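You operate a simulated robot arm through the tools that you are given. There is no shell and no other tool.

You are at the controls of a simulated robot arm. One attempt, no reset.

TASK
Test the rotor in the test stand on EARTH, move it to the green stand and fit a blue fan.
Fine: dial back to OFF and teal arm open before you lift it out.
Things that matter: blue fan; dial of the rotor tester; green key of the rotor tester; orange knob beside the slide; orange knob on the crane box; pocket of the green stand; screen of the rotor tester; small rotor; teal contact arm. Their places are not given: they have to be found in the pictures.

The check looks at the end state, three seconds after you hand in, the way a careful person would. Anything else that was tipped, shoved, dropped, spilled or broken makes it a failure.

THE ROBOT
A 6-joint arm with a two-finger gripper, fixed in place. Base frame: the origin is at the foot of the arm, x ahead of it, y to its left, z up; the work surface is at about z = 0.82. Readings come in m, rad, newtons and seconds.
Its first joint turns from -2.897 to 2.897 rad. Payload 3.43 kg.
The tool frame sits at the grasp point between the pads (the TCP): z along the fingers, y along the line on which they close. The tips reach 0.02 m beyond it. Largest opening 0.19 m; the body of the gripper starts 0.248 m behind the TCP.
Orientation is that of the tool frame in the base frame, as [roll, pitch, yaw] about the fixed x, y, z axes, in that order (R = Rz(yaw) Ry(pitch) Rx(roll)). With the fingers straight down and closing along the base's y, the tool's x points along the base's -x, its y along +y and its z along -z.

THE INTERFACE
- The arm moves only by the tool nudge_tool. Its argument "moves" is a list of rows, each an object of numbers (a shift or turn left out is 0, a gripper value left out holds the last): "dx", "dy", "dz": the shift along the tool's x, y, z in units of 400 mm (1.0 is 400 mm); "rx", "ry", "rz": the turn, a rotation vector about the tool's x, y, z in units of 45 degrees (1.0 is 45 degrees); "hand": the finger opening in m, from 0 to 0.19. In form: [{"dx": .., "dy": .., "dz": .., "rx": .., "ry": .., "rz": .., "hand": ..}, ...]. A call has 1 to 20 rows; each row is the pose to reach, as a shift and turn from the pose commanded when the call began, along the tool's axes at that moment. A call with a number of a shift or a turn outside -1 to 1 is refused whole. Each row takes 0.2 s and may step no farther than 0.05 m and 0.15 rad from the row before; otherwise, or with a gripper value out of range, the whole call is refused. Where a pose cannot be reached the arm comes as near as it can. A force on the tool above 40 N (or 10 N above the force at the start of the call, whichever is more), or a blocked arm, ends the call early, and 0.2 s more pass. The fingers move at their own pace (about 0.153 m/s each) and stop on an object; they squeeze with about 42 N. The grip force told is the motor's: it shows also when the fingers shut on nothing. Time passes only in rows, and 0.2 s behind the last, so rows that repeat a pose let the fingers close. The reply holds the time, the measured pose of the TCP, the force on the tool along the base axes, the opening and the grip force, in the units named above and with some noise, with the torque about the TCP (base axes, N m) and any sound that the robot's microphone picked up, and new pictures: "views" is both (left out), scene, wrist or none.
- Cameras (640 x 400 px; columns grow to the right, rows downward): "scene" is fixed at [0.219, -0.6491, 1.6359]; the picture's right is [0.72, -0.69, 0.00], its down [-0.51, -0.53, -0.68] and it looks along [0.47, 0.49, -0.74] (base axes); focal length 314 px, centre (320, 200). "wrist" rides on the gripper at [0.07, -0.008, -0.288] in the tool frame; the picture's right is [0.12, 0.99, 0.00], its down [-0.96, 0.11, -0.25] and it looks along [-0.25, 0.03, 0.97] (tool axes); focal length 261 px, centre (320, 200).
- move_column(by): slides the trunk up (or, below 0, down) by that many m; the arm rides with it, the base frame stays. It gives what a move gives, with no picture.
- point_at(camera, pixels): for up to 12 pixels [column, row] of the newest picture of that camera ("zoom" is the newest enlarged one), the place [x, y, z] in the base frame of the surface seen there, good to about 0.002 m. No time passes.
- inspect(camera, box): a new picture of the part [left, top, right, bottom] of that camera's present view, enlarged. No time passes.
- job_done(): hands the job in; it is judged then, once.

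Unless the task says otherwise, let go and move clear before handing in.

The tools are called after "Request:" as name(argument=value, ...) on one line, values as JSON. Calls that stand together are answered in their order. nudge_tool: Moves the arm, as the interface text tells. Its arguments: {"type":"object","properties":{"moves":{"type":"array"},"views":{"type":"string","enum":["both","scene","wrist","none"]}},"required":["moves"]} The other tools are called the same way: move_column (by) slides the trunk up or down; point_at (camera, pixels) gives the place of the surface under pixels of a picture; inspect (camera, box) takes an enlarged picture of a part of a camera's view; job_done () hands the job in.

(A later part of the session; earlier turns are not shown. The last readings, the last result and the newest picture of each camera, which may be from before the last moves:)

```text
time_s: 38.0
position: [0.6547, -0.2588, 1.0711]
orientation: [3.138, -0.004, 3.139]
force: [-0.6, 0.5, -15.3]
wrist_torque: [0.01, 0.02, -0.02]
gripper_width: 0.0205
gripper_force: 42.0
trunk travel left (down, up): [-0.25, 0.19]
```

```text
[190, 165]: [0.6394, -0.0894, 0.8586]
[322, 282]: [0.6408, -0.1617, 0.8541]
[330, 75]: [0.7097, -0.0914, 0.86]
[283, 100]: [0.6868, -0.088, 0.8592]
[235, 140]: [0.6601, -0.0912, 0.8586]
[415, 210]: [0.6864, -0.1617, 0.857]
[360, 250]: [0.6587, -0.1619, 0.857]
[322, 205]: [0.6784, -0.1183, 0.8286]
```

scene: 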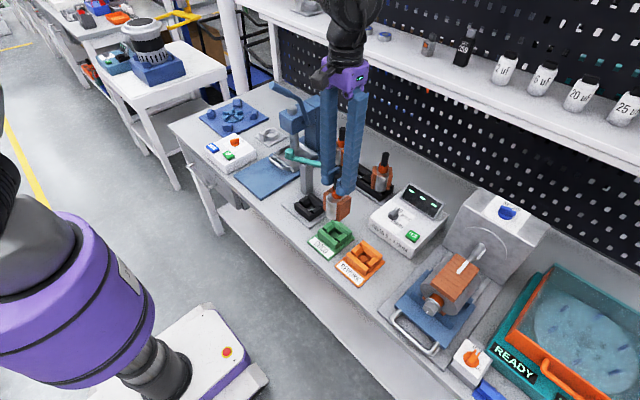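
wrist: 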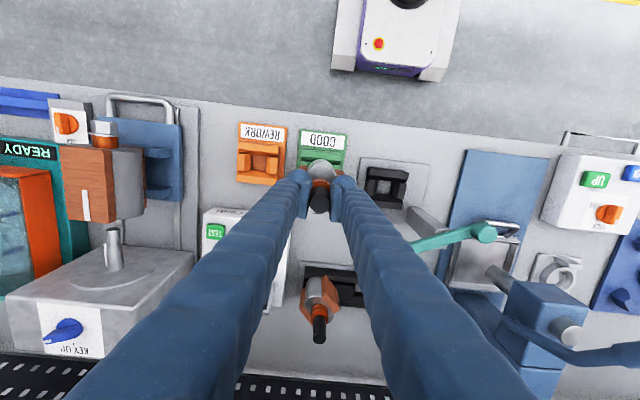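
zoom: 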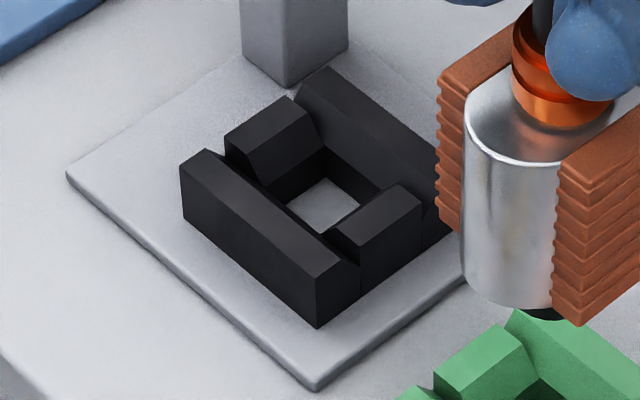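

Comparing like corners, the green stand is offset by about (-0.0205,-0.133) from the test stand, so I'll shift 2.5 mm in -x and lower to just above the pocket.

Request:
nudge_tool(moves=[{"dx": 0.006, "dz": 0.04}, {"dx": 0.006, "dz": 0.09}, {"dx": 0.006, "dz": 0.13}, {"dx": 0.006, "dz": 0.14}])

Request:
inspect(camera="scene", box=[300, 180, 370, 270])

Request:
inspect(camera="wrist", box=[260, 110, 380, 220])

```text
time_s: 39.0
position: [0.6537, -0.2594, 1.0146]
orientation: [3.139, -0.001, 3.139]
force: [-0.4, -0.4, -13.3]
wrist_torque: [-0.01, 0.03, -0.01]
gripper_width: 0.0207
gripper_force: 41.8
trunk travel left (down, up): [-0.25, 0.19]
```

scene: 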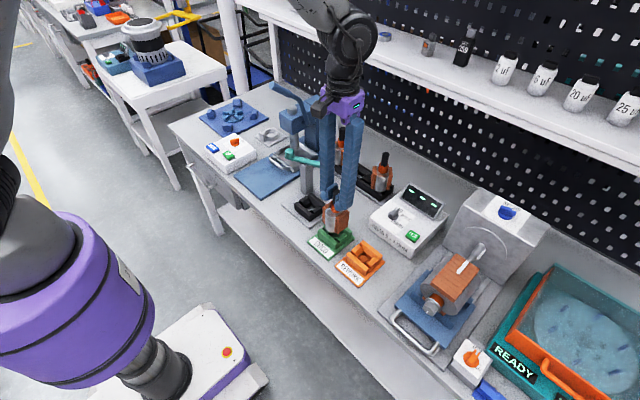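
wrist: 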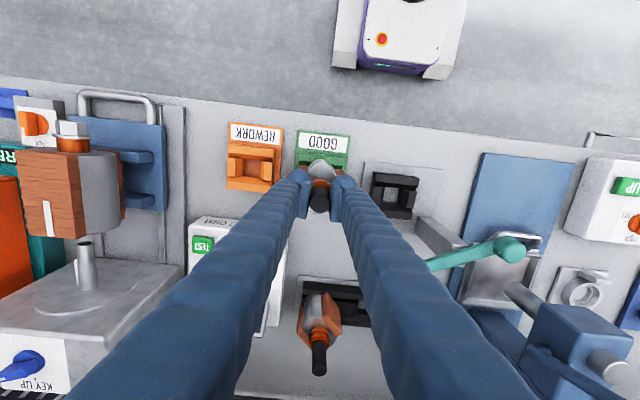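

```text
4.44 times, centred on (335, 225) of scene
```

zoom: 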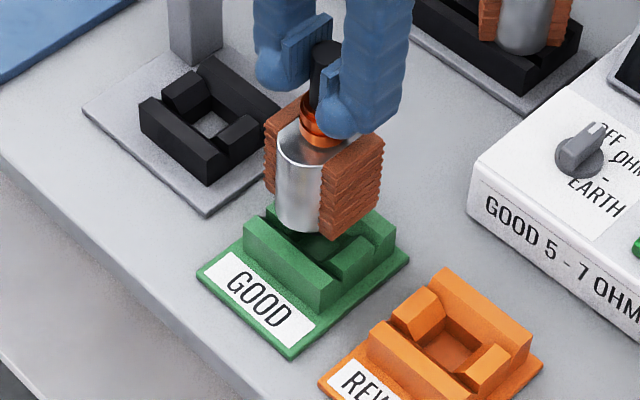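

```text
3.64 times, centred on (320, 165) of wrist
```

zoom: 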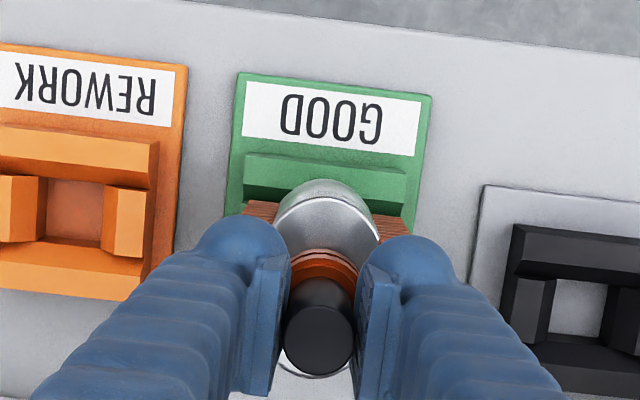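

The rotor's foot is right over the pocket. I'll lower in small steps and watch for contact.

Request:
nudge_tool(moves=[{"dz": 0.0125}, {"dz": 0.025}, {"dz": 0.0375}, {"dz": 0.05}, {"dz": 0.06}], views="scene")

Request:
inspect(camera="scene", box=[300, 180, 370, 270])

```text
time_s: 40.2
position: [0.6531, -0.2597, 0.99]
orientation: [3.138, -0.001, 3.14]
force: [1.2, -0.5, -14.1]
wrist_torque: [0.01, 0.02, 0.0]
gripper_width: 0.0202
gripper_force: 42.7
trunk travel left (down, up): [-0.25, 0.19]
```

scene: 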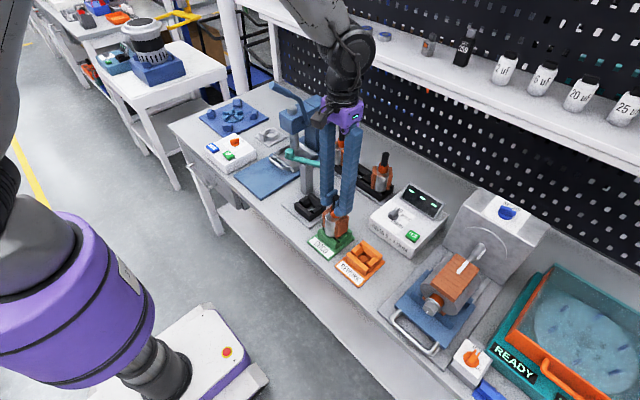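

```text
4.44 times, centred on (335, 225) of scene
```

zoom: 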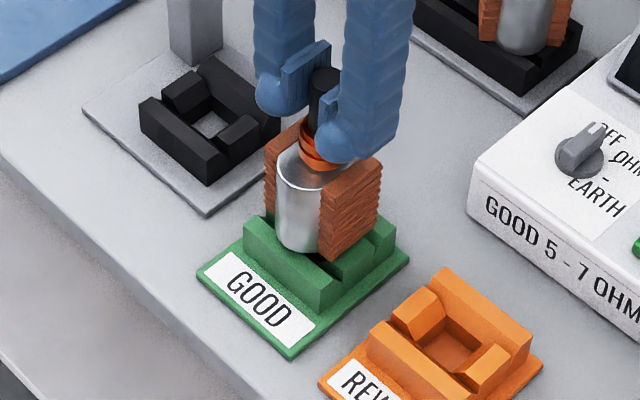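

It enters freely at z=0.990 with no contact yet. I'll lower the last ~8 mm in 2 mm steps.

Request:
nudge_tool(moves=[{"dz": 0.005}, {"dz": 0.01}, {"dz": 0.015}, {"dz": 0.019}], views="scene")

```text
time_s: 41.2
position: [0.6516, -0.259, 0.9822]
orientation: [3.139, -0.003, 3.139]
force: [-1.4, 0.2, -13.4]
wrist_torque: [0.02, 0.01, 0.03]
gripper_width: 0.0207
gripper_force: 41.9
trunk travel left (down, up): [-0.25, 0.19]
```

scene: 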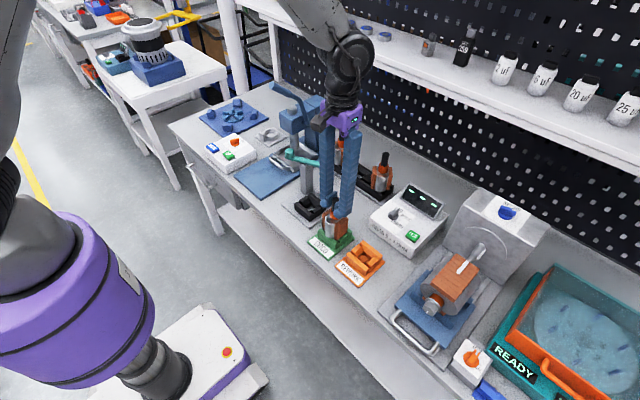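

It still hangs with full weight at the former seat height. I'll continue in ~1 mm steps until it unloads.

Request:
nudge_tool(moves=[{"dz": 0.003}, {"dz": 0.005}], views="none")

```text
time_s: 41.8
position: [0.6523, -0.2599, 0.9839]
orientation: [3.14, 0.0, 3.139]
force: [2.1, 2.6, 8.9]
wrist_torque: [-0.01, 0.39, 0.01]
gripper_width: 0.0207
gripper_force: 42.1
trunk travel left (down, up): [-0.25, 0.19]
```

The load reversed (from -13 to +9 N): it is resting on something at the seat height. I'll check the picture before letting go.

Request:
inspect(camera="scene", box=[300, 180, 370, 270])

Request:
point_at(camera="scene", pixels=[[336, 199], [331, 218], [344, 215]])

```text
4.44 times, centred on (335, 225) of scene
```

zoom: 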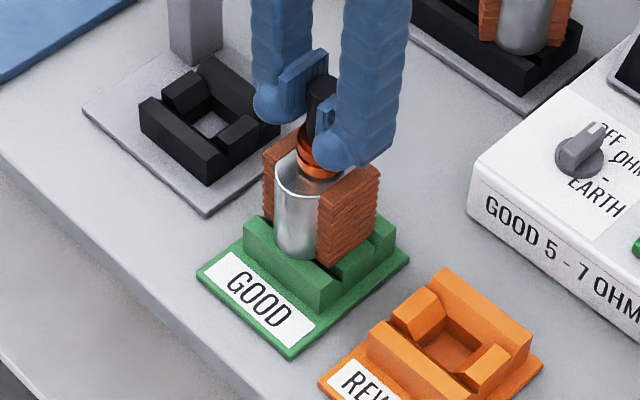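

```text
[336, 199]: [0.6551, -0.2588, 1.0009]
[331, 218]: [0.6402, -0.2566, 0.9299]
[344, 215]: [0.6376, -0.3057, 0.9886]
```

The shaft top reads z=1.001, as in the test stand, so it is seated. I'll open the fingers and rise straight up.

Request:
nudge_tool(moves=[{"dz": -0.003}, {"dz": -0.003, "hand": 0.06}, {"dz": -0.003, "hand": 0.06}, {"dz": -0.05}, {"dz": -0.15}, {"dz": -0.25}])

Request:
inspect(camera="scene", box=[300, 170, 370, 270])

Request:
inspect(camera="wrist", box=[260, 110, 380, 220])

```text
time_s: 43.2
position: [0.6515, -0.26, 1.084]
orientation: [3.137, 0.001, 3.139]
force: [-0.3, 1.3, 0.1]
wrist_torque: [0.03, -0.05, 0.02]
gripper_width: 0.06
gripper_force: 0.1
trunk travel left (down, up): [-0.25, 0.19]
```

scene: 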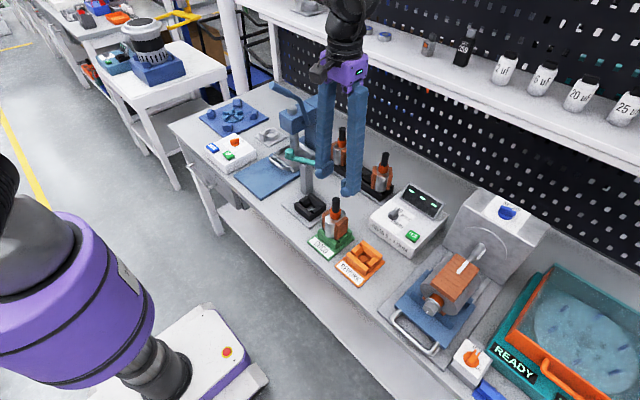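
wrist: 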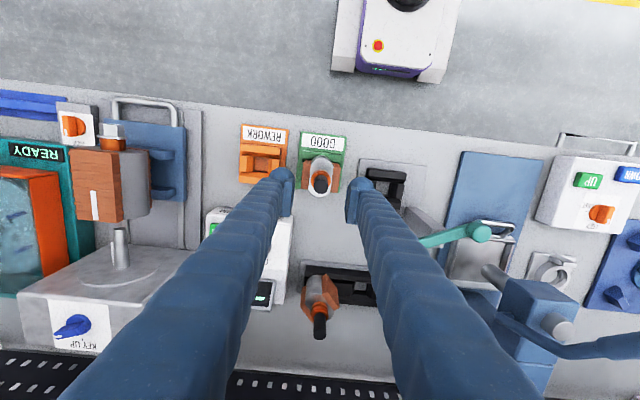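

```text
4.00 times, centred on (335, 220) of scene
```

zoom: 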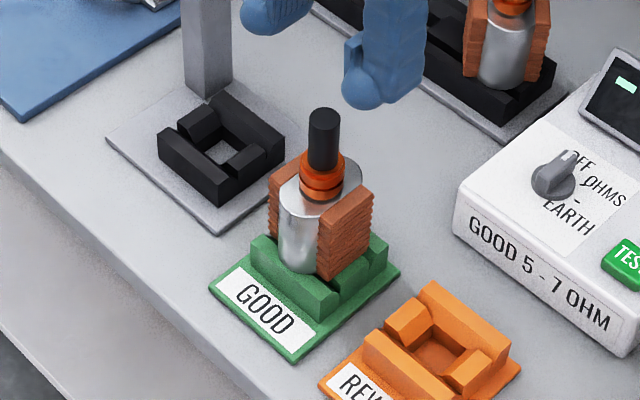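

```text
3.64 times, centred on (320, 165) of wrist
```

zoom: 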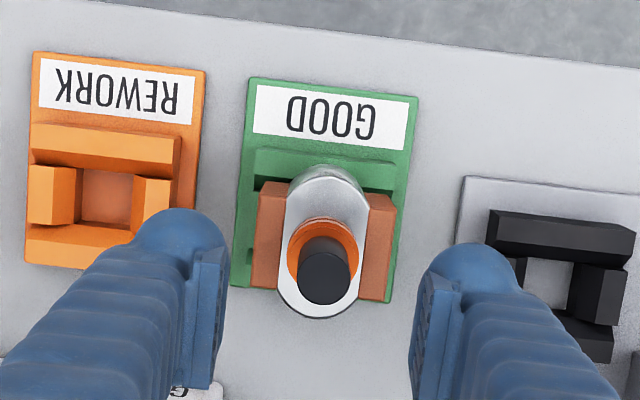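

The rotor stands properly in the green stand. Next, the fan: I'll enlarge all blue objects, on the mat, on the shelf and behind the press.

Request:
inspect(camera="scene", box=[190, 80, 290, 150])

Request:
inspect(camera="scene", box=[280, 0, 480, 70])

Request:
point_at(camera="scene", pixels=[[232, 113], [228, 122], [243, 118], [237, 108], [221, 113], [218, 118], [252, 112], [238, 130], [210, 115], [262, 110], [366, 30], [385, 36]])

```text
5.71 times, centred on (240, 115) of scene
```

zoom: 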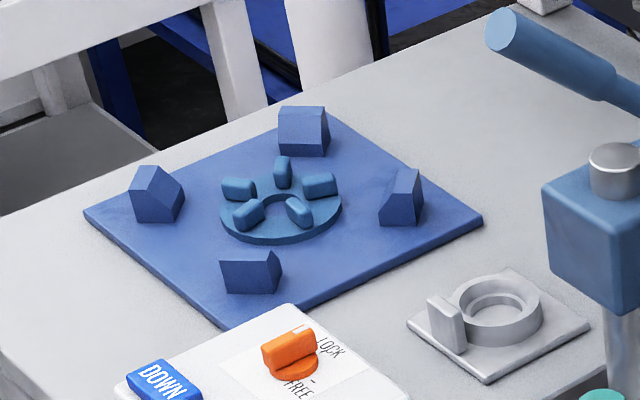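

```text
3.20 times, centred on (380, 35) of scene
```

zoom: 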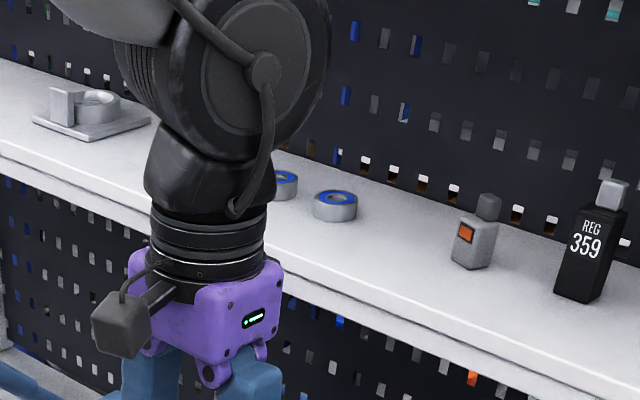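

```text
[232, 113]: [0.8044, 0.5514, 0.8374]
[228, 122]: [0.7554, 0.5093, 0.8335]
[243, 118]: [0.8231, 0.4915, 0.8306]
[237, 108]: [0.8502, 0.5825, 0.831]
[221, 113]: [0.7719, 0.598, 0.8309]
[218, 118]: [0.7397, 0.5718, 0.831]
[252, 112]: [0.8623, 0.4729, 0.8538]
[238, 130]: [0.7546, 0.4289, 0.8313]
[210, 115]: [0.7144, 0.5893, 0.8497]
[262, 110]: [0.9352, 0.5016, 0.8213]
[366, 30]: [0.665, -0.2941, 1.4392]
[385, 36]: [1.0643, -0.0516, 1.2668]
```

Shelf items are only bearings; the fan is the five-bladed disc on the blue mat near (0.79,0.54). I'll travel there with the fingers high and well in front (x≈0.56) of the press lever.

Request:
nudge_tool(moves=[{"dz": -0.08, "dx": 0.08}, {"dz": -0.16, "dx": 0.16}, {"dz": -0.24, "dx": 0.22, "dy": 0.05}, {"dz": -0.28, "dx": 0.23, "dy": 0.15}, {"dz": -0.28, "dx": 0.23, "dy": 0.27}, {"dz": -0.28, "dx": 0.23, "dy": 0.39}, {"dz": -0.28, "dx": 0.23, "dy": 0.51}, {"dz": -0.28, "dx": 0.23, "dy": 0.63}, {"dz": -0.28, "dx": 0.23, "dy": 0.75}, {"dz": -0.28, "dx": 0.23, "dy": 0.87}, {"dz": -0.28, "dx": 0.23, "dy": 0.98}])

```text
time_s: 45.6
position: [0.56, 0.1333, 1.1948]
orientation: [3.139, -0.002, 3.139]
force: [-0.8, 0.6, 0.5]
wrist_torque: [-0.02, 0.02, -0.02]
gripper_width: 0.0601
gripper_force: 0.0
trunk travel left (down, up): [-0.25, 0.19]
```

scene: 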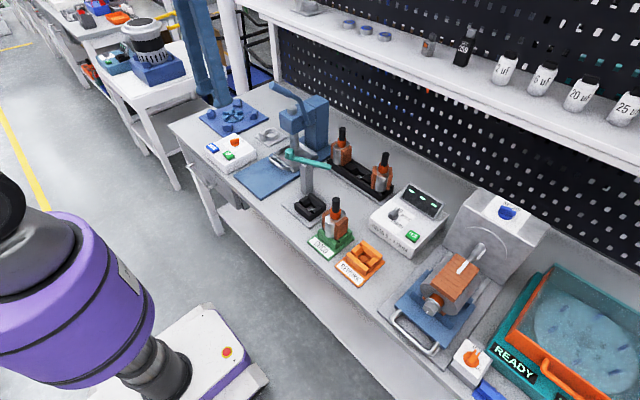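
wrist: 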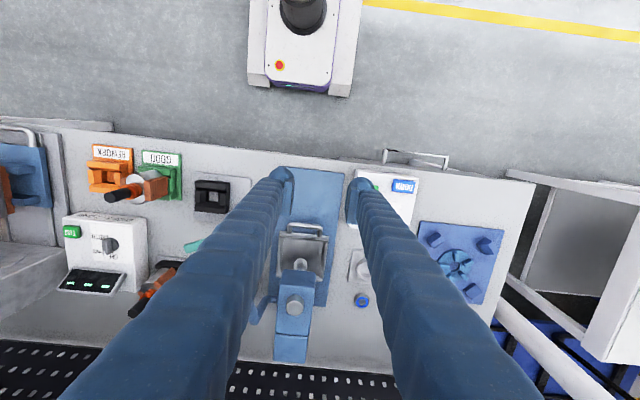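

Past the lever. I'll continue on to above the mat, at about (0.72,0.50).

Request:
nudge_tool(moves=[{"dy": 0.12}, {"dy": 0.24}, {"dy": 0.36}, {"dy": 0.47, "dx": -0.04}, {"dy": 0.57, "dx": -0.1}, {"dy": 0.66, "dx": -0.17}, {"dy": 0.75, "dx": -0.24}, {"dy": 0.83, "dx": -0.32}, {"dy": 0.9, "dx": -0.4}, {"dy": 0.93, "dx": -0.45, "hand": 0.15}])

Request:
inspect(camera="wrist", box=[220, 100, 440, 260])

```text
time_s: 47.8
position: [0.7397, 0.5043, 1.1937]
orientation: [3.139, -0.001, 3.139]
force: [-0.4, -0.4, 0.3]
wrist_torque: [-0.04, 0.05, 0.02]
gripper_width: 0.1497
gripper_force: 0.0
trunk travel left (down, up): [-0.25, 0.19]
```

scene: 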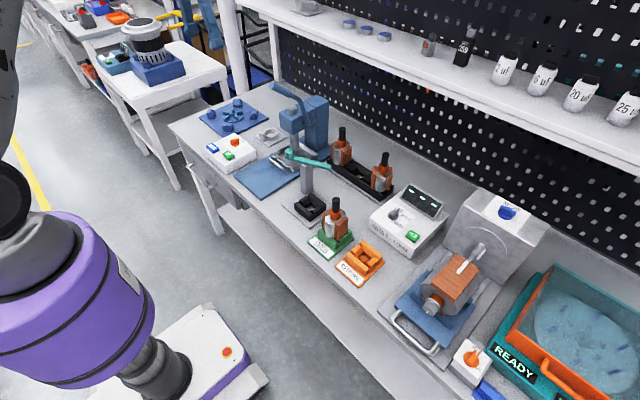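
wrist: 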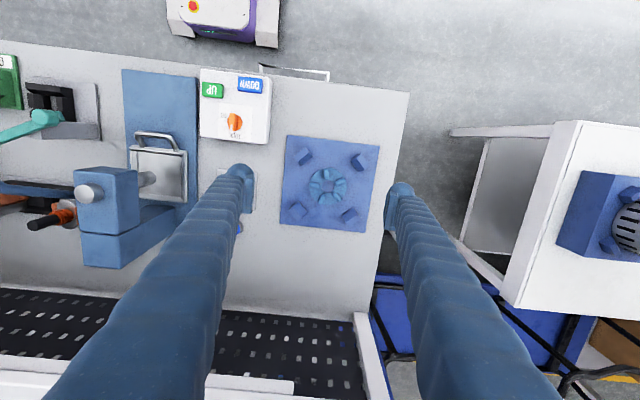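

```text
2.50 times, centred on (330, 180) of wrist
```

zoom: 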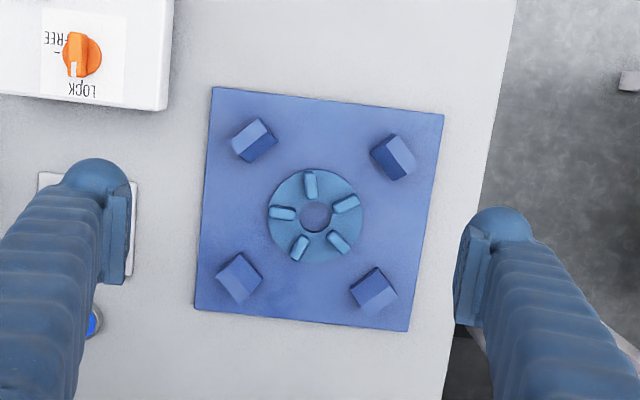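

The fan's disc, hole and five blades are now seen from above (zoom 315,216). I'll enlarge and measure it.

Request:
inspect(camera="wrist", box=[280, 130, 380, 235])

Request:
point_at(camera="zoom", pixels=[[245, 230], [212, 230], [278, 230]])

```text
3.81 times, centred on (330, 182) of wrist
```

zoom: 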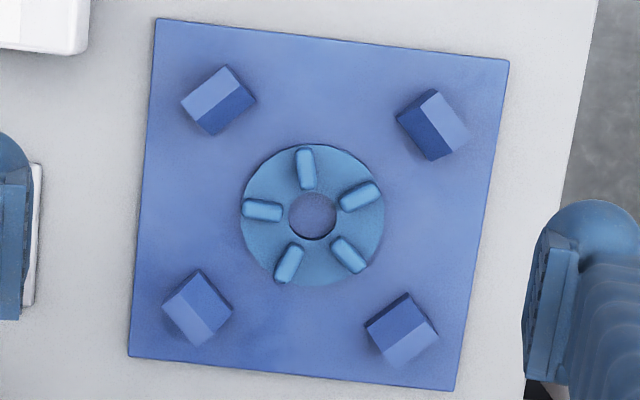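

```text
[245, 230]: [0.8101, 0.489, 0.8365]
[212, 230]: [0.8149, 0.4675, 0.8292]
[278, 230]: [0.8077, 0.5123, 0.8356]
```

Request:
point_at(camera="zoom", pixels=[[313, 216], [246, 222], [380, 222], [315, 150], [305, 280], [313, 195], [312, 236], [262, 210], [306, 165], [358, 197], [347, 255], [290, 263]])

```text
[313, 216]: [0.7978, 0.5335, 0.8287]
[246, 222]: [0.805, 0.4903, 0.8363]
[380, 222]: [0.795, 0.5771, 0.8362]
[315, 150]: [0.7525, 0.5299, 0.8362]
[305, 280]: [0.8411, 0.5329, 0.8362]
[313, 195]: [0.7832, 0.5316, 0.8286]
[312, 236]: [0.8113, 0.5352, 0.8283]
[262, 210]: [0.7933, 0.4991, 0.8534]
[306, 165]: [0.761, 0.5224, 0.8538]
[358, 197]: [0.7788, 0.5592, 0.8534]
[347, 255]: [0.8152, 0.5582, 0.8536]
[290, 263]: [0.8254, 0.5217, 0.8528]
```

The fan centre is (0.797,0.5335), rim radius ≈0.046, disc top z=0.836, mat z=0.8285, bore ≈30 mm. I'll descend over it with the hand at 0.12 m.

Request:
nudge_tool(moves=[{"dx": -0.08, "dy": 0.04, "hand": 0.12}, {"dx": -0.143, "dy": 0.073, "dz": 0.05}, {"dx": -0.143, "dy": 0.073, "dz": 0.16}, {"dx": -0.143, "dy": 0.073, "dz": 0.28}, {"dx": -0.143, "dy": 0.073, "dz": 0.4}, {"dx": -0.143, "dy": 0.073, "dz": 0.5}, {"dx": -0.143, "dy": 0.073, "dz": 0.6}, {"dx": -0.143, "dy": 0.073, "dz": 0.7}])

Request:
inspect(camera="wrist", box=[220, 90, 420, 240])

Request:
inspect(camera="scene", box=[180, 60, 290, 150])

```text
time_s: 49.6
position: [0.7978, 0.534, 0.9136]
orientation: [3.138, -0.002, 3.14]
force: [-0.3, 0.3, 0.5]
wrist_torque: [-0.03, 0.02, 0.04]
gripper_width: 0.12
gripper_force: 0.0
trunk travel left (down, up): [-0.25, 0.19]
```

scene: 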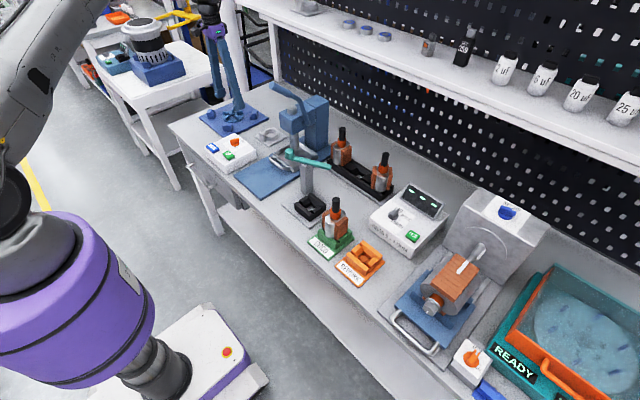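
wrist: 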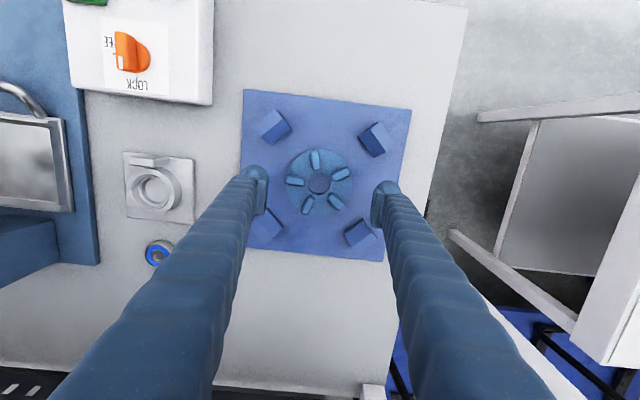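

```text
2.67 times, centred on (320, 165) of wrist
```

zoom: 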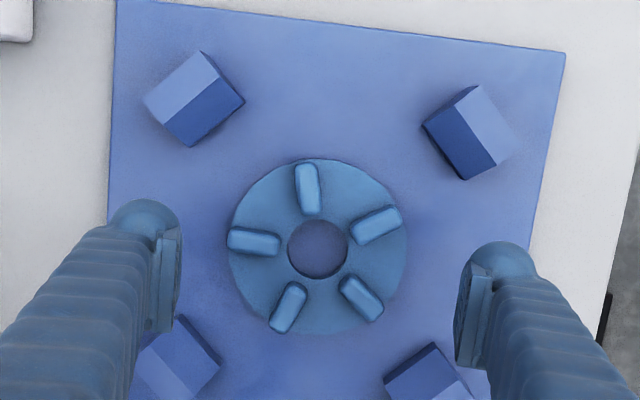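

```text
4.44 times, centred on (235, 105) of scene
```

zoom: 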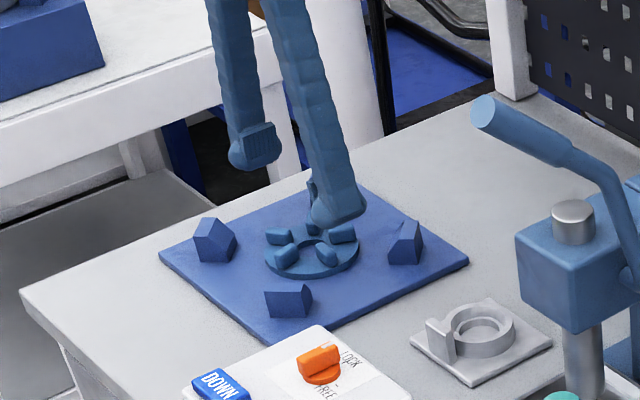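

The fan is centred between the fingers. I'll check the finger-pad geometry and fan rim more closely before lowering.

Request:
point_at(camera="wrist", pixels=[[308, 185], [371, 187], [319, 151], [334, 213], [319, 182], [320, 170], [285, 262], [359, 150]])

Request:
inspect(camera="scene", box=[225, 75, 275, 120])

Request:
inspect(camera="wrist", box=[240, 150, 300, 220])

```text
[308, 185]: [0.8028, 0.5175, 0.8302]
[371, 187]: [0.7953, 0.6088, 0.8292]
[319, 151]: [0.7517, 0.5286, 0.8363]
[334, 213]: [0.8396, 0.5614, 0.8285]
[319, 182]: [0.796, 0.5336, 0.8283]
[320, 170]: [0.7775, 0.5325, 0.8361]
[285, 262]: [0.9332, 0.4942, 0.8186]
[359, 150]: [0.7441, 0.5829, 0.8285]
```

```text
8.89 times, centred on (250, 98) of scene
```

zoom: 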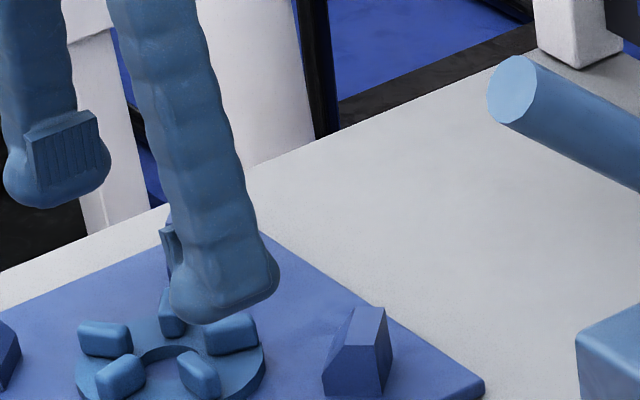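

```text
5.71 times, centred on (270, 185) of wrist
```

zoom: 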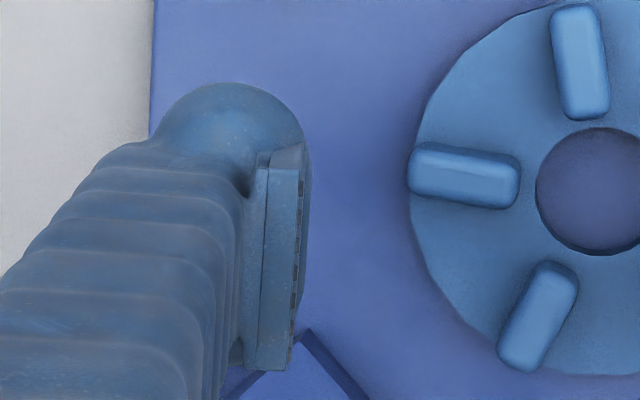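

The pads end a few mm above the fingertips, so I want a symmetric grip: closing along x puts two blade ends (at ±18°) under each pad and clears the corner blocks. I'll turn the tool by -90° about its axis at this height.

Request:
nudge_tool(moves=[{"rz": -0.18}, {"rz": -0.36}, {"rz": -0.54}, {"rz": -0.72}, {"rz": -0.9}, {"rz": -1.0}], views="none")

Request:
nudge_tool(moves=[{"rz": -0.18}, {"rz": -0.36}, {"rz": -0.54}, {"rz": -0.72}, {"rz": -0.9}, {"rz": -1.0}])

Request:
inspect(camera="wrist", box=[220, 90, 420, 240])

Request:
inspect(camera="scene", box=[180, 60, 290, 150])

```text
time_s: 51.0
position: [0.7972, 0.5338, 0.9149]
orientation: [3.138, 0.002, -2.356]
force: [0.3, -0.5, 0.0]
wrist_torque: [0.0, 0.02, 0.01]
gripper_width: 0.1201
gripper_force: 0.0
trunk travel left (down, up): [-0.25, 0.19]
```

```text
time_s: 52.4
position: [0.7983, 0.5349, 0.9156]
orientation: [3.138, 0.004, -1.57]
force: [-0.1, 0.2, -0.5]
wrist_torque: [-0.02, 0.0, -0.02]
gripper_width: 0.1204
gripper_force: 0.0
trunk travel left (down, up): [-0.25, 0.19]
```

scene: 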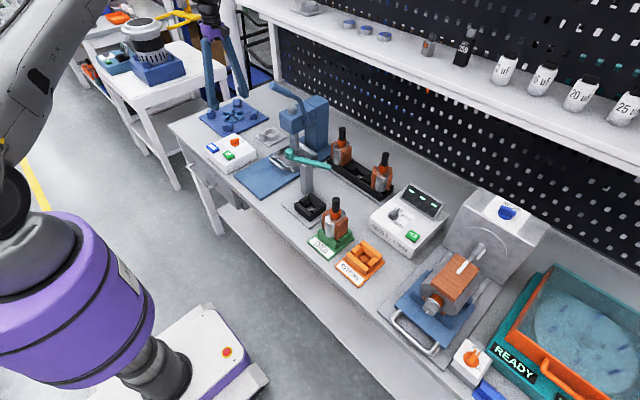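
wrist: 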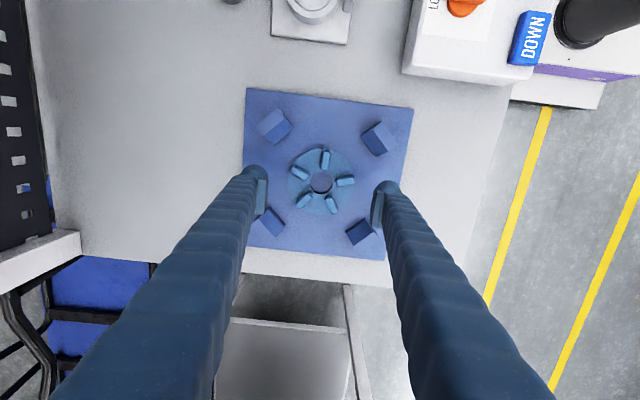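

```text
2.67 times, centred on (320, 165) of wrist
```

zoom: 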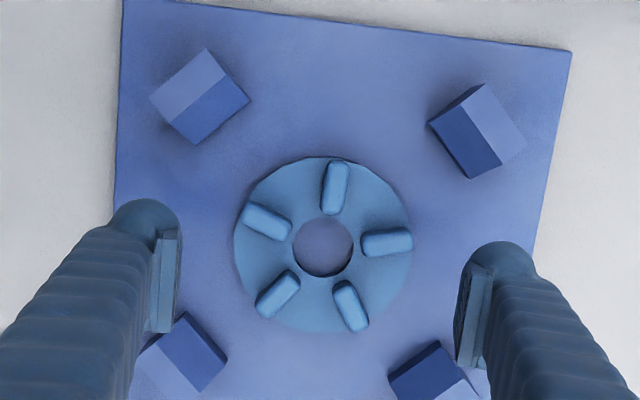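

```text
4.44 times, centred on (235, 105) of scene
```

zoom: 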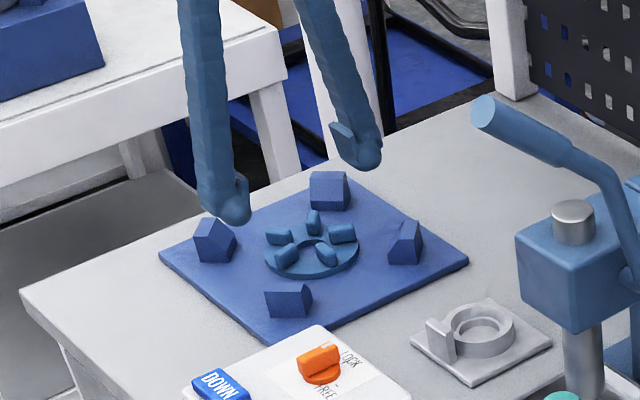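

Closing is now along x. The top blade (zoom 335,188) suggests a further ~5° clockwise for perfect symmetry. I'll measure the corner blocks nearest the finger paths.

Request:
point_at(camera="zoom", pixels=[[190, 315], [222, 355], [200, 380], [392, 378], [438, 345], [192, 140], [470, 175], [430, 125], [322, 246], [322, 275], [240, 246], [410, 246]])

```text
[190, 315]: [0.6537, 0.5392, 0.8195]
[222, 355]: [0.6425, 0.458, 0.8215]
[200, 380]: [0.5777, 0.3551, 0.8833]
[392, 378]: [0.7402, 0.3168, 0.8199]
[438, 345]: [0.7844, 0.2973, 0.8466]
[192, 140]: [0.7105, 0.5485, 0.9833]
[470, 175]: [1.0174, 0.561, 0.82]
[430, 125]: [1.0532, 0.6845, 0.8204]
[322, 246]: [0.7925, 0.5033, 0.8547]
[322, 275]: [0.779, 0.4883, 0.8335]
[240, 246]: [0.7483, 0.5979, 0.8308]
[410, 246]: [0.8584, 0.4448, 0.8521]
```

Those pixels were taken on the newer scene enlargement, so they aren't useful; I'll repeat on the wrist picture itself.

Request:
point_at(camera="wrist", pixels=[[271, 210], [282, 222], [275, 231], [348, 232], [364, 221], [272, 142], [376, 154], [320.7, 182], [290, 181], [352, 184], [322, 151], [319, 213]])

```text
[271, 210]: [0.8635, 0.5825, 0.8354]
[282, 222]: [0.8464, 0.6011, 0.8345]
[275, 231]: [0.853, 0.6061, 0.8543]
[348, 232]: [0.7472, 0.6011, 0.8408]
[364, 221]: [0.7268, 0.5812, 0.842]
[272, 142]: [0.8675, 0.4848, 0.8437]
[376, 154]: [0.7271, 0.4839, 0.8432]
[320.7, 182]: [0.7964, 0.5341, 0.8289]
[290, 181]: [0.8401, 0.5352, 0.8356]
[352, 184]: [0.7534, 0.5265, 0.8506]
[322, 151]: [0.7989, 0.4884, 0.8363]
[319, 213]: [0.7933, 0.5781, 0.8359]
```

The blocks are at least 2.5 cm from the finger paths. I'll turn 5° more, centre, and descend to just above the mat.

Request:
nudge_tool(moves=[{"rz": 0.11, "dx": 0.003, "dy": 0.002, "hand": 0.11}, {"rz": 0.11, "dx": 0.003, "dy": 0.002, "dz": 0.06}, {"rz": 0.11, "dx": 0.003, "dy": 0.002, "dz": 0.12}, {"rz": 0.11, "dx": 0.003, "dy": 0.002, "dz": 0.15}])

Request:
inspect(camera="wrist", box=[220, 110, 420, 260])

Request:
inspect(camera="scene", box=[190, 70, 270, 145])

```text
time_s: 53.4
position: [0.7981, 0.5353, 0.8573]
orientation: [3.141, 0.003, -1.658]
force: [0.2, 0.3, -0.5]
wrist_torque: [-0.02, 0.05, -0.01]
gripper_width: 0.1101
gripper_force: 0.0
trunk travel left (down, up): [-0.25, 0.19]
```

scene: 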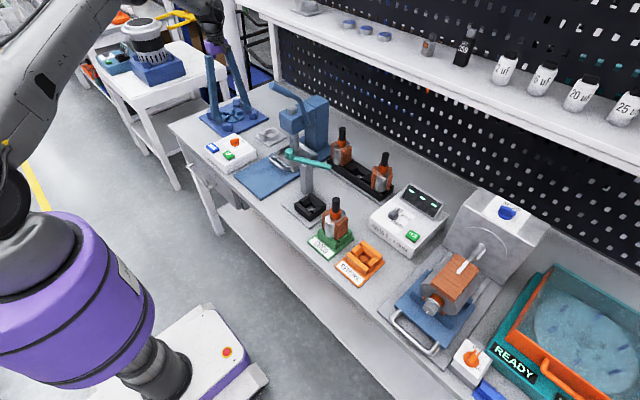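
wrist: 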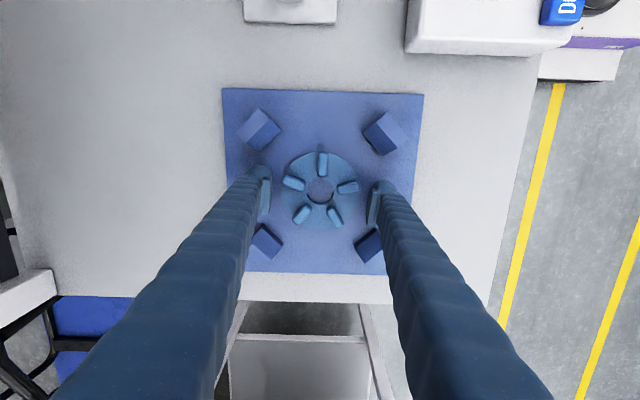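

```text
2.67 times, centred on (320, 185) of wrist
```

zoom: 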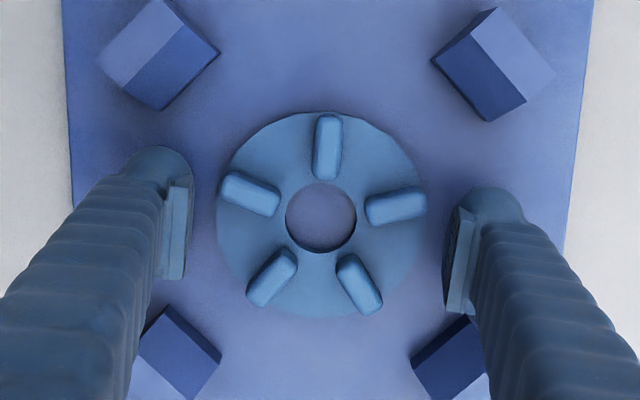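

```text
5.33 times, centred on (230, 108) of scene
```

zoom: 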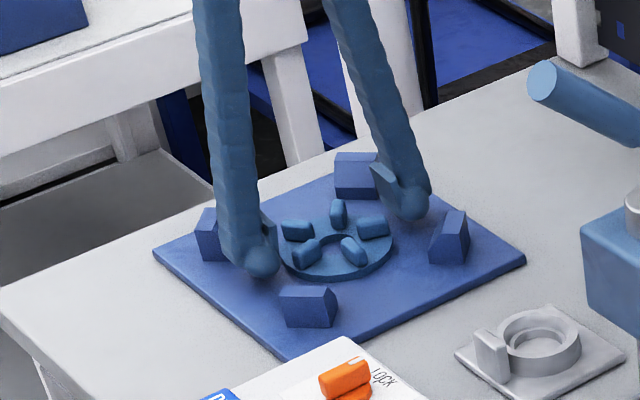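

The fan sits symmetrically between the fingers. I'll lower the last 6–7 mm and watch for mat contact.

Request:
nudge_tool(moves=[{"dz": 0.008, "dx": 0.004}, {"dz": 0.013, "dx": 0.004}, {"dz": 0.016, "dx": 0.004}, {"dz": 0.016, "dx": 0.004}], views="none")

```text
time_s: 54.4
position: [0.7969, 0.5319, 0.8492]
orientation: [3.14, 0.004, -1.659]
force: [-0.3, -0.5, 0.3]
wrist_torque: [-0.02, 0.0, 0.02]
gripper_width: 0.1099
gripper_force: 0.1
trunk travel left (down, up): [-0.25, 0.19]
```

No contact with the mat, tips about 1–2 mm above it. I'll close on the fan.

Request:
nudge_tool(moves=[{"hand": 0.06}, {"hand": 0.06}, {"hand": 0.06}, {"hand": 0.06}])

Request:
inspect(camera="wrist", box=[240, 120, 400, 250])

Request:
inspect(camera="scene", box=[190, 70, 270, 145])

```text
time_s: 55.4
position: [0.7965, 0.5323, 0.8491]
orientation: [3.141, 0.004, -1.659]
force: [0.4, -0.6, 2.9]
wrist_torque: [0.01, 0.13, 0.02]
gripper_width: 0.0915
gripper_force: 42.2
trunk travel left (down, up): [-0.25, 0.19]
```

scene: 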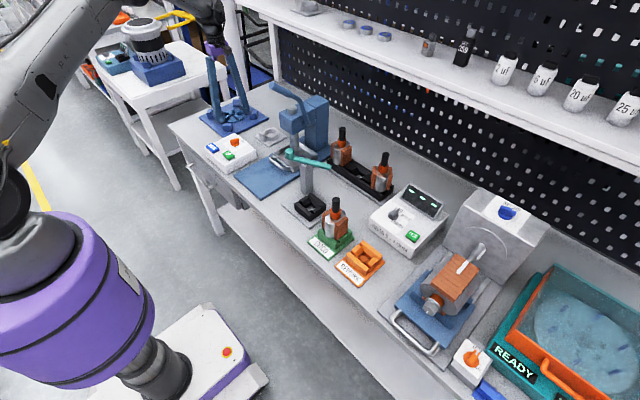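
wrist: 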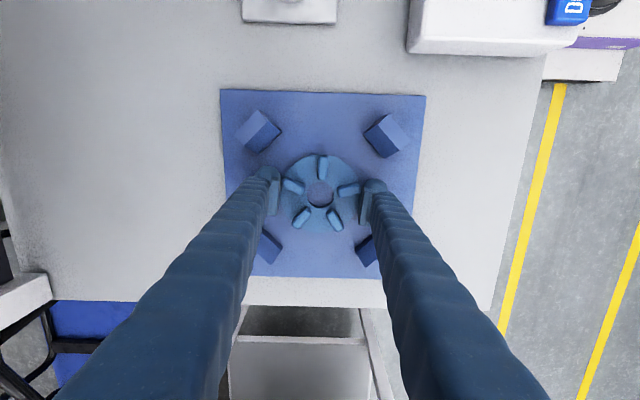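

```text
3.08 times, centred on (320, 185) of wrist
```

zoom: 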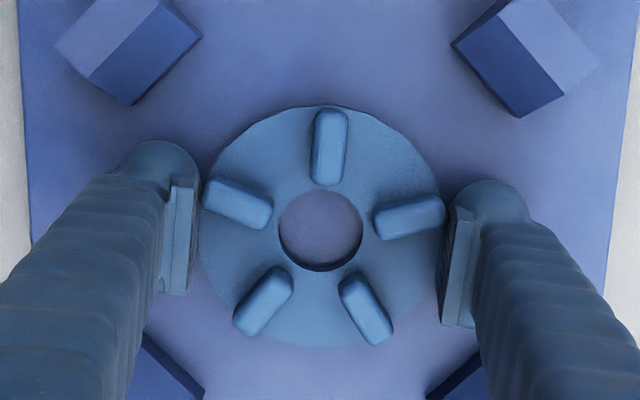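

```text
5.33 times, centred on (230, 108) of scene
```

zoom: 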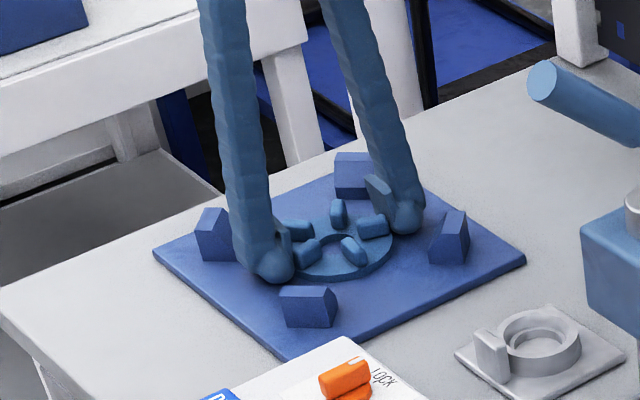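

Gripped across the rim at 91.5 mm. I'll lift a little and check that only the fan comes up.

Request:
nudge_tool(moves=[{"dz": -0.01}, {"dz": -0.03}, {"dz": -0.06}, {"dz": -0.09}])

Request:
inspect(camera="scene", box=[190, 70, 270, 145])

Request:
inspect(camera="wrist", box=[240, 120, 400, 250])

```text
time_s: 56.4
position: [0.7966, 0.5317, 0.885]
orientation: [3.14, 0.004, -1.659]
force: [0.2, 0.1, -0.7]
wrist_torque: [0.02, 0.01, 0.01]
gripper_width: 0.0913
gripper_force: 42.0
trunk travel left (down, up): [-0.25, 0.19]
```

scene: 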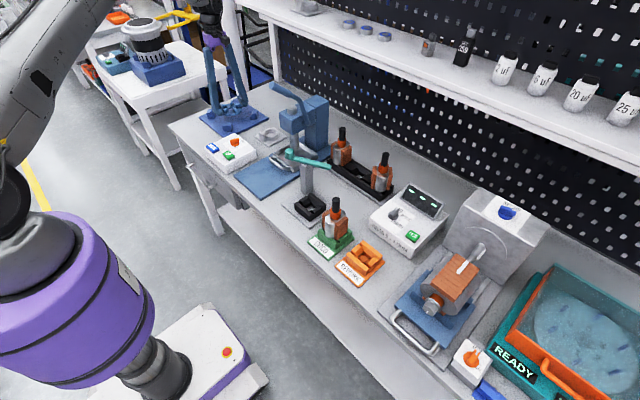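
wrist: 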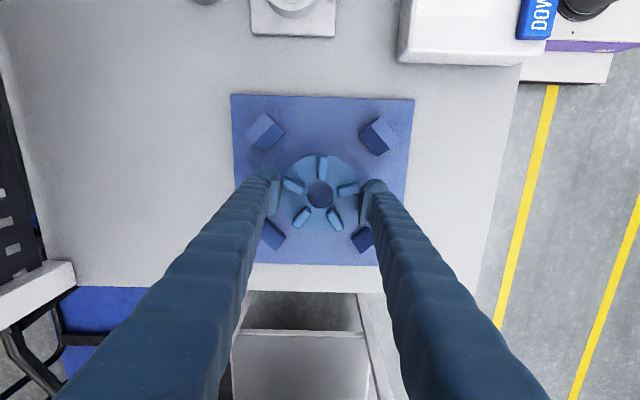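

```text
5.33 times, centred on (230, 108) of scene
```

zoom: 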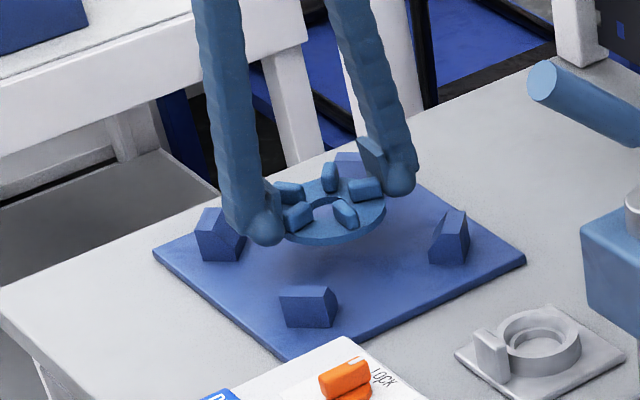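

```text
3.08 times, centred on (320, 185) of wrist
```

zoom: 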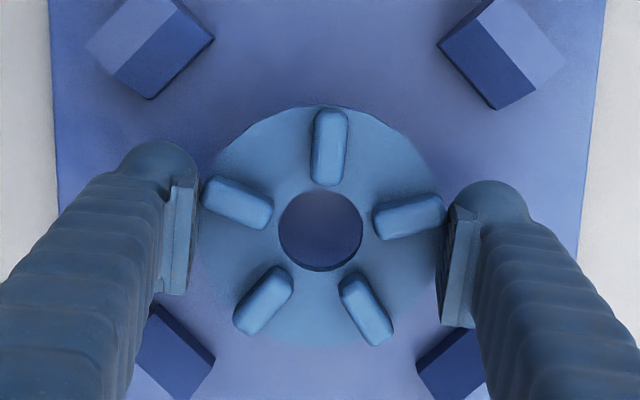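

The fan hangs level in the grip, mat untouched. I'll measure the bore's position relative to the TCP.

Request:
point_at(camera="zoom", pixels=[[272, 229], [369, 229], [321, 187], [321, 276], [321, 108], [330, 344], [321, 230], [328, 145]])

```text
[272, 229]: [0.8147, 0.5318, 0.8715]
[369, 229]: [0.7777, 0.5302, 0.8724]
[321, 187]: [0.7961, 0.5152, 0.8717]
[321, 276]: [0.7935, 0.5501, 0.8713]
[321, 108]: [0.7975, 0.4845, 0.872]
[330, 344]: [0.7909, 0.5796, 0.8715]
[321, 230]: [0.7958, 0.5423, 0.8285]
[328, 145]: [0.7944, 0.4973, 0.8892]
```

The bore is concentric with the TCP within a millimetre, disc bottom about at fingertip level. I'll rise and turn the tool back to its normal yaw for the trip.

Request:
nudge_tool(moves=[{"dz": -0.1}, {"dz": -0.2}, {"dz": -0.3, "rz": 0.15}, {"dz": -0.4, "rz": 0.3}, {"dz": -0.5, "rz": 0.45}, {"dz": -0.6, "rz": 0.6}, {"dz": -0.7, "rz": 0.75}, {"dz": -0.76, "rz": 0.88}, {"dz": -0.76, "rz": 0.94}], views="none")

Request:
nudge_tool(moves=[{"rz": 0.17}, {"rz": 0.34}, {"rz": 0.51}, {"rz": 0.68}, {"rz": 0.85}, {"rz": 0.95}])

```text
time_s: 58.4
position: [0.7982, 0.5308, 1.1891]
orientation: [3.139, 0.001, -2.398]
force: [0.2, -0.6, -0.2]
wrist_torque: [0.02, -0.03, -0.01]
gripper_width: 0.0914
gripper_force: 42.6
trunk travel left (down, up): [-0.25, 0.19]
```

```text
time_s: 59.8
position: [0.7967, 0.5312, 1.1897]
orientation: [3.139, 0.0, 3.138]
force: [-0.1, -0.3, -0.3]
wrist_torque: [-0.01, 0.0, 0.01]
gripper_width: 0.0913
gripper_force: 41.8
trunk travel left (down, up): [-0.25, 0.19]
```

scene: 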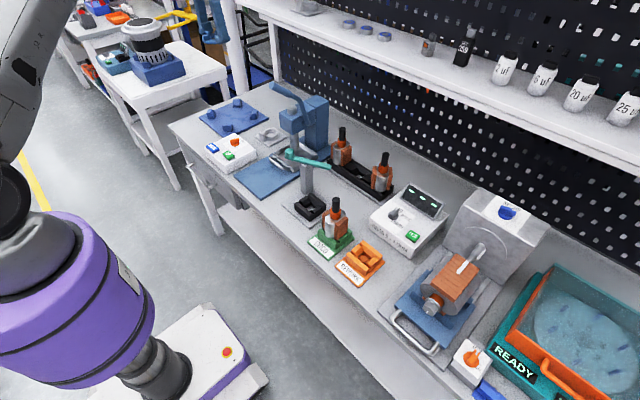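
wrist: 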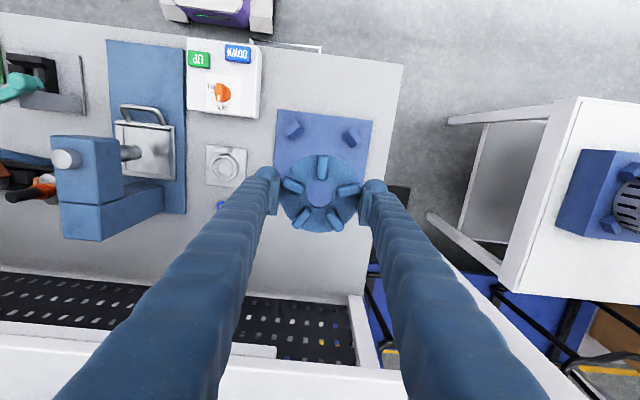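

Fan held level. I'll go back along the same safe route in front of the press lever.

Request:
nudge_tool(moves=[{"dx": 0.11}, {"dx": 0.21, "dy": -0.05}, {"dx": 0.31, "dy": -0.11}, {"dx": 0.41, "dy": -0.17}, {"dx": 0.5, "dy": -0.24}, {"dx": 0.57, "dy": -0.33}, {"dx": 0.59, "dy": -0.44}, {"dx": 0.59, "dy": -0.55}, {"dx": 0.59, "dy": -0.66}, {"dx": 0.59, "dy": -0.77}, {"dx": 0.59, "dy": -0.88}, {"dx": 0.59, "dy": -0.95}], views="none")

Request:
nudge_tool(moves=[{"dy": -0.11}, {"dy": -0.22}, {"dy": -0.33}, {"dy": -0.44}, {"dy": -0.55}, {"dy": -0.66}, {"dy": -0.77, "dx": -0.03}, {"dy": -0.87, "dx": -0.07}, {"dy": -0.96, "dx": -0.12}, {"dy": -1.0, "dx": -0.18}])

```text
time_s: 62.4
position: [0.5606, 0.1507, 1.1876]
orientation: [3.138, 0.001, -3.141]
force: [0.3, 0.1, 0.3]
wrist_torque: [0.04, -0.01, 0.01]
gripper_width: 0.0913
gripper_force: 42.0
trunk travel left (down, up): [-0.25, 0.19]
```

```text
time_s: 64.6
position: [0.6313, -0.249, 1.1875]
orientation: [3.137, -0.001, -3.14]
force: [0.7, -0.6, -0.9]
wrist_torque: [0.07, 0.08, 0.0]
gripper_width: 0.0912
gripper_force: 41.8
trunk travel left (down, up): [-0.25, 0.19]
```

scene: 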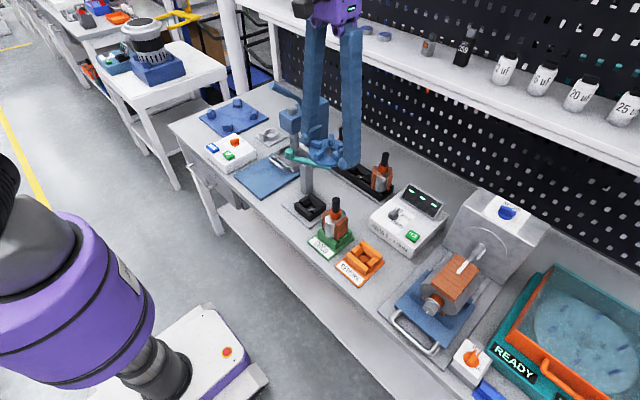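
wrist: 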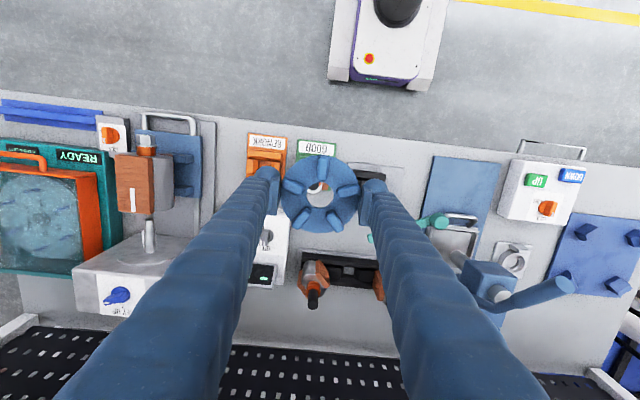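

The fan is near the rotor. I'll measure the shaft precisely from the scene camera, which now sees it unobstructed.

Request:
inspect(camera="scene", box=[315, 185, 360, 245])

Request:
inspect(camera="wrist", box=[260, 130, 380, 240])

Request:
point_at(camera="scene", pixels=[[335.5, 199], [337, 198], [334, 200], [336, 208], [336, 212], [336, 215], [333, 216], [340, 214]])

```text
6.67 times, centred on (338, 215) of scene
```

zoom: 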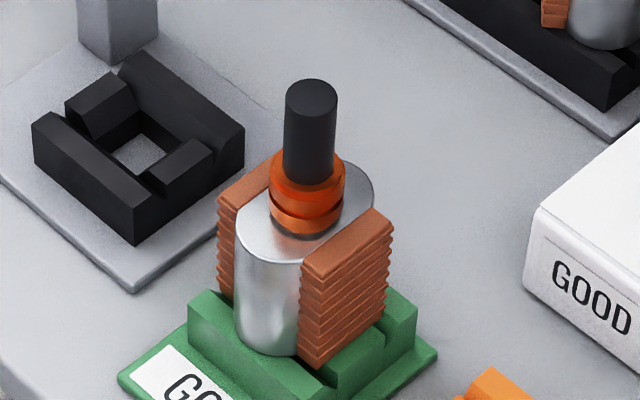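

```text
3.64 times, centred on (320, 185) of wrist
```

zoom: 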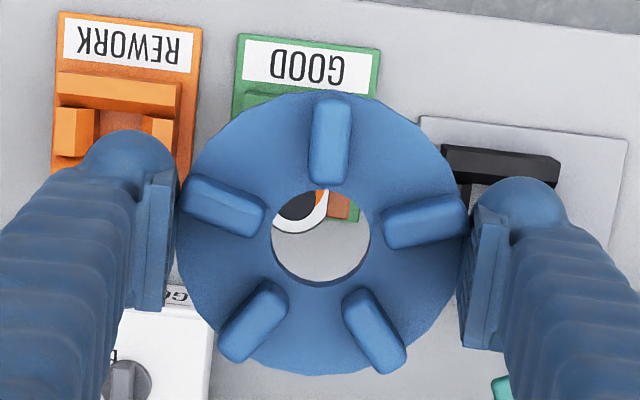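

```text
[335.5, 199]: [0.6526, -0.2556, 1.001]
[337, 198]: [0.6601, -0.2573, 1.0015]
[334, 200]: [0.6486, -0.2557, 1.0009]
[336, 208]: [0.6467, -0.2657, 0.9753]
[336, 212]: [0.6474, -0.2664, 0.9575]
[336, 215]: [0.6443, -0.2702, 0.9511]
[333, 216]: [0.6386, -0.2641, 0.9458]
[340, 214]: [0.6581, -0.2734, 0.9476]
```

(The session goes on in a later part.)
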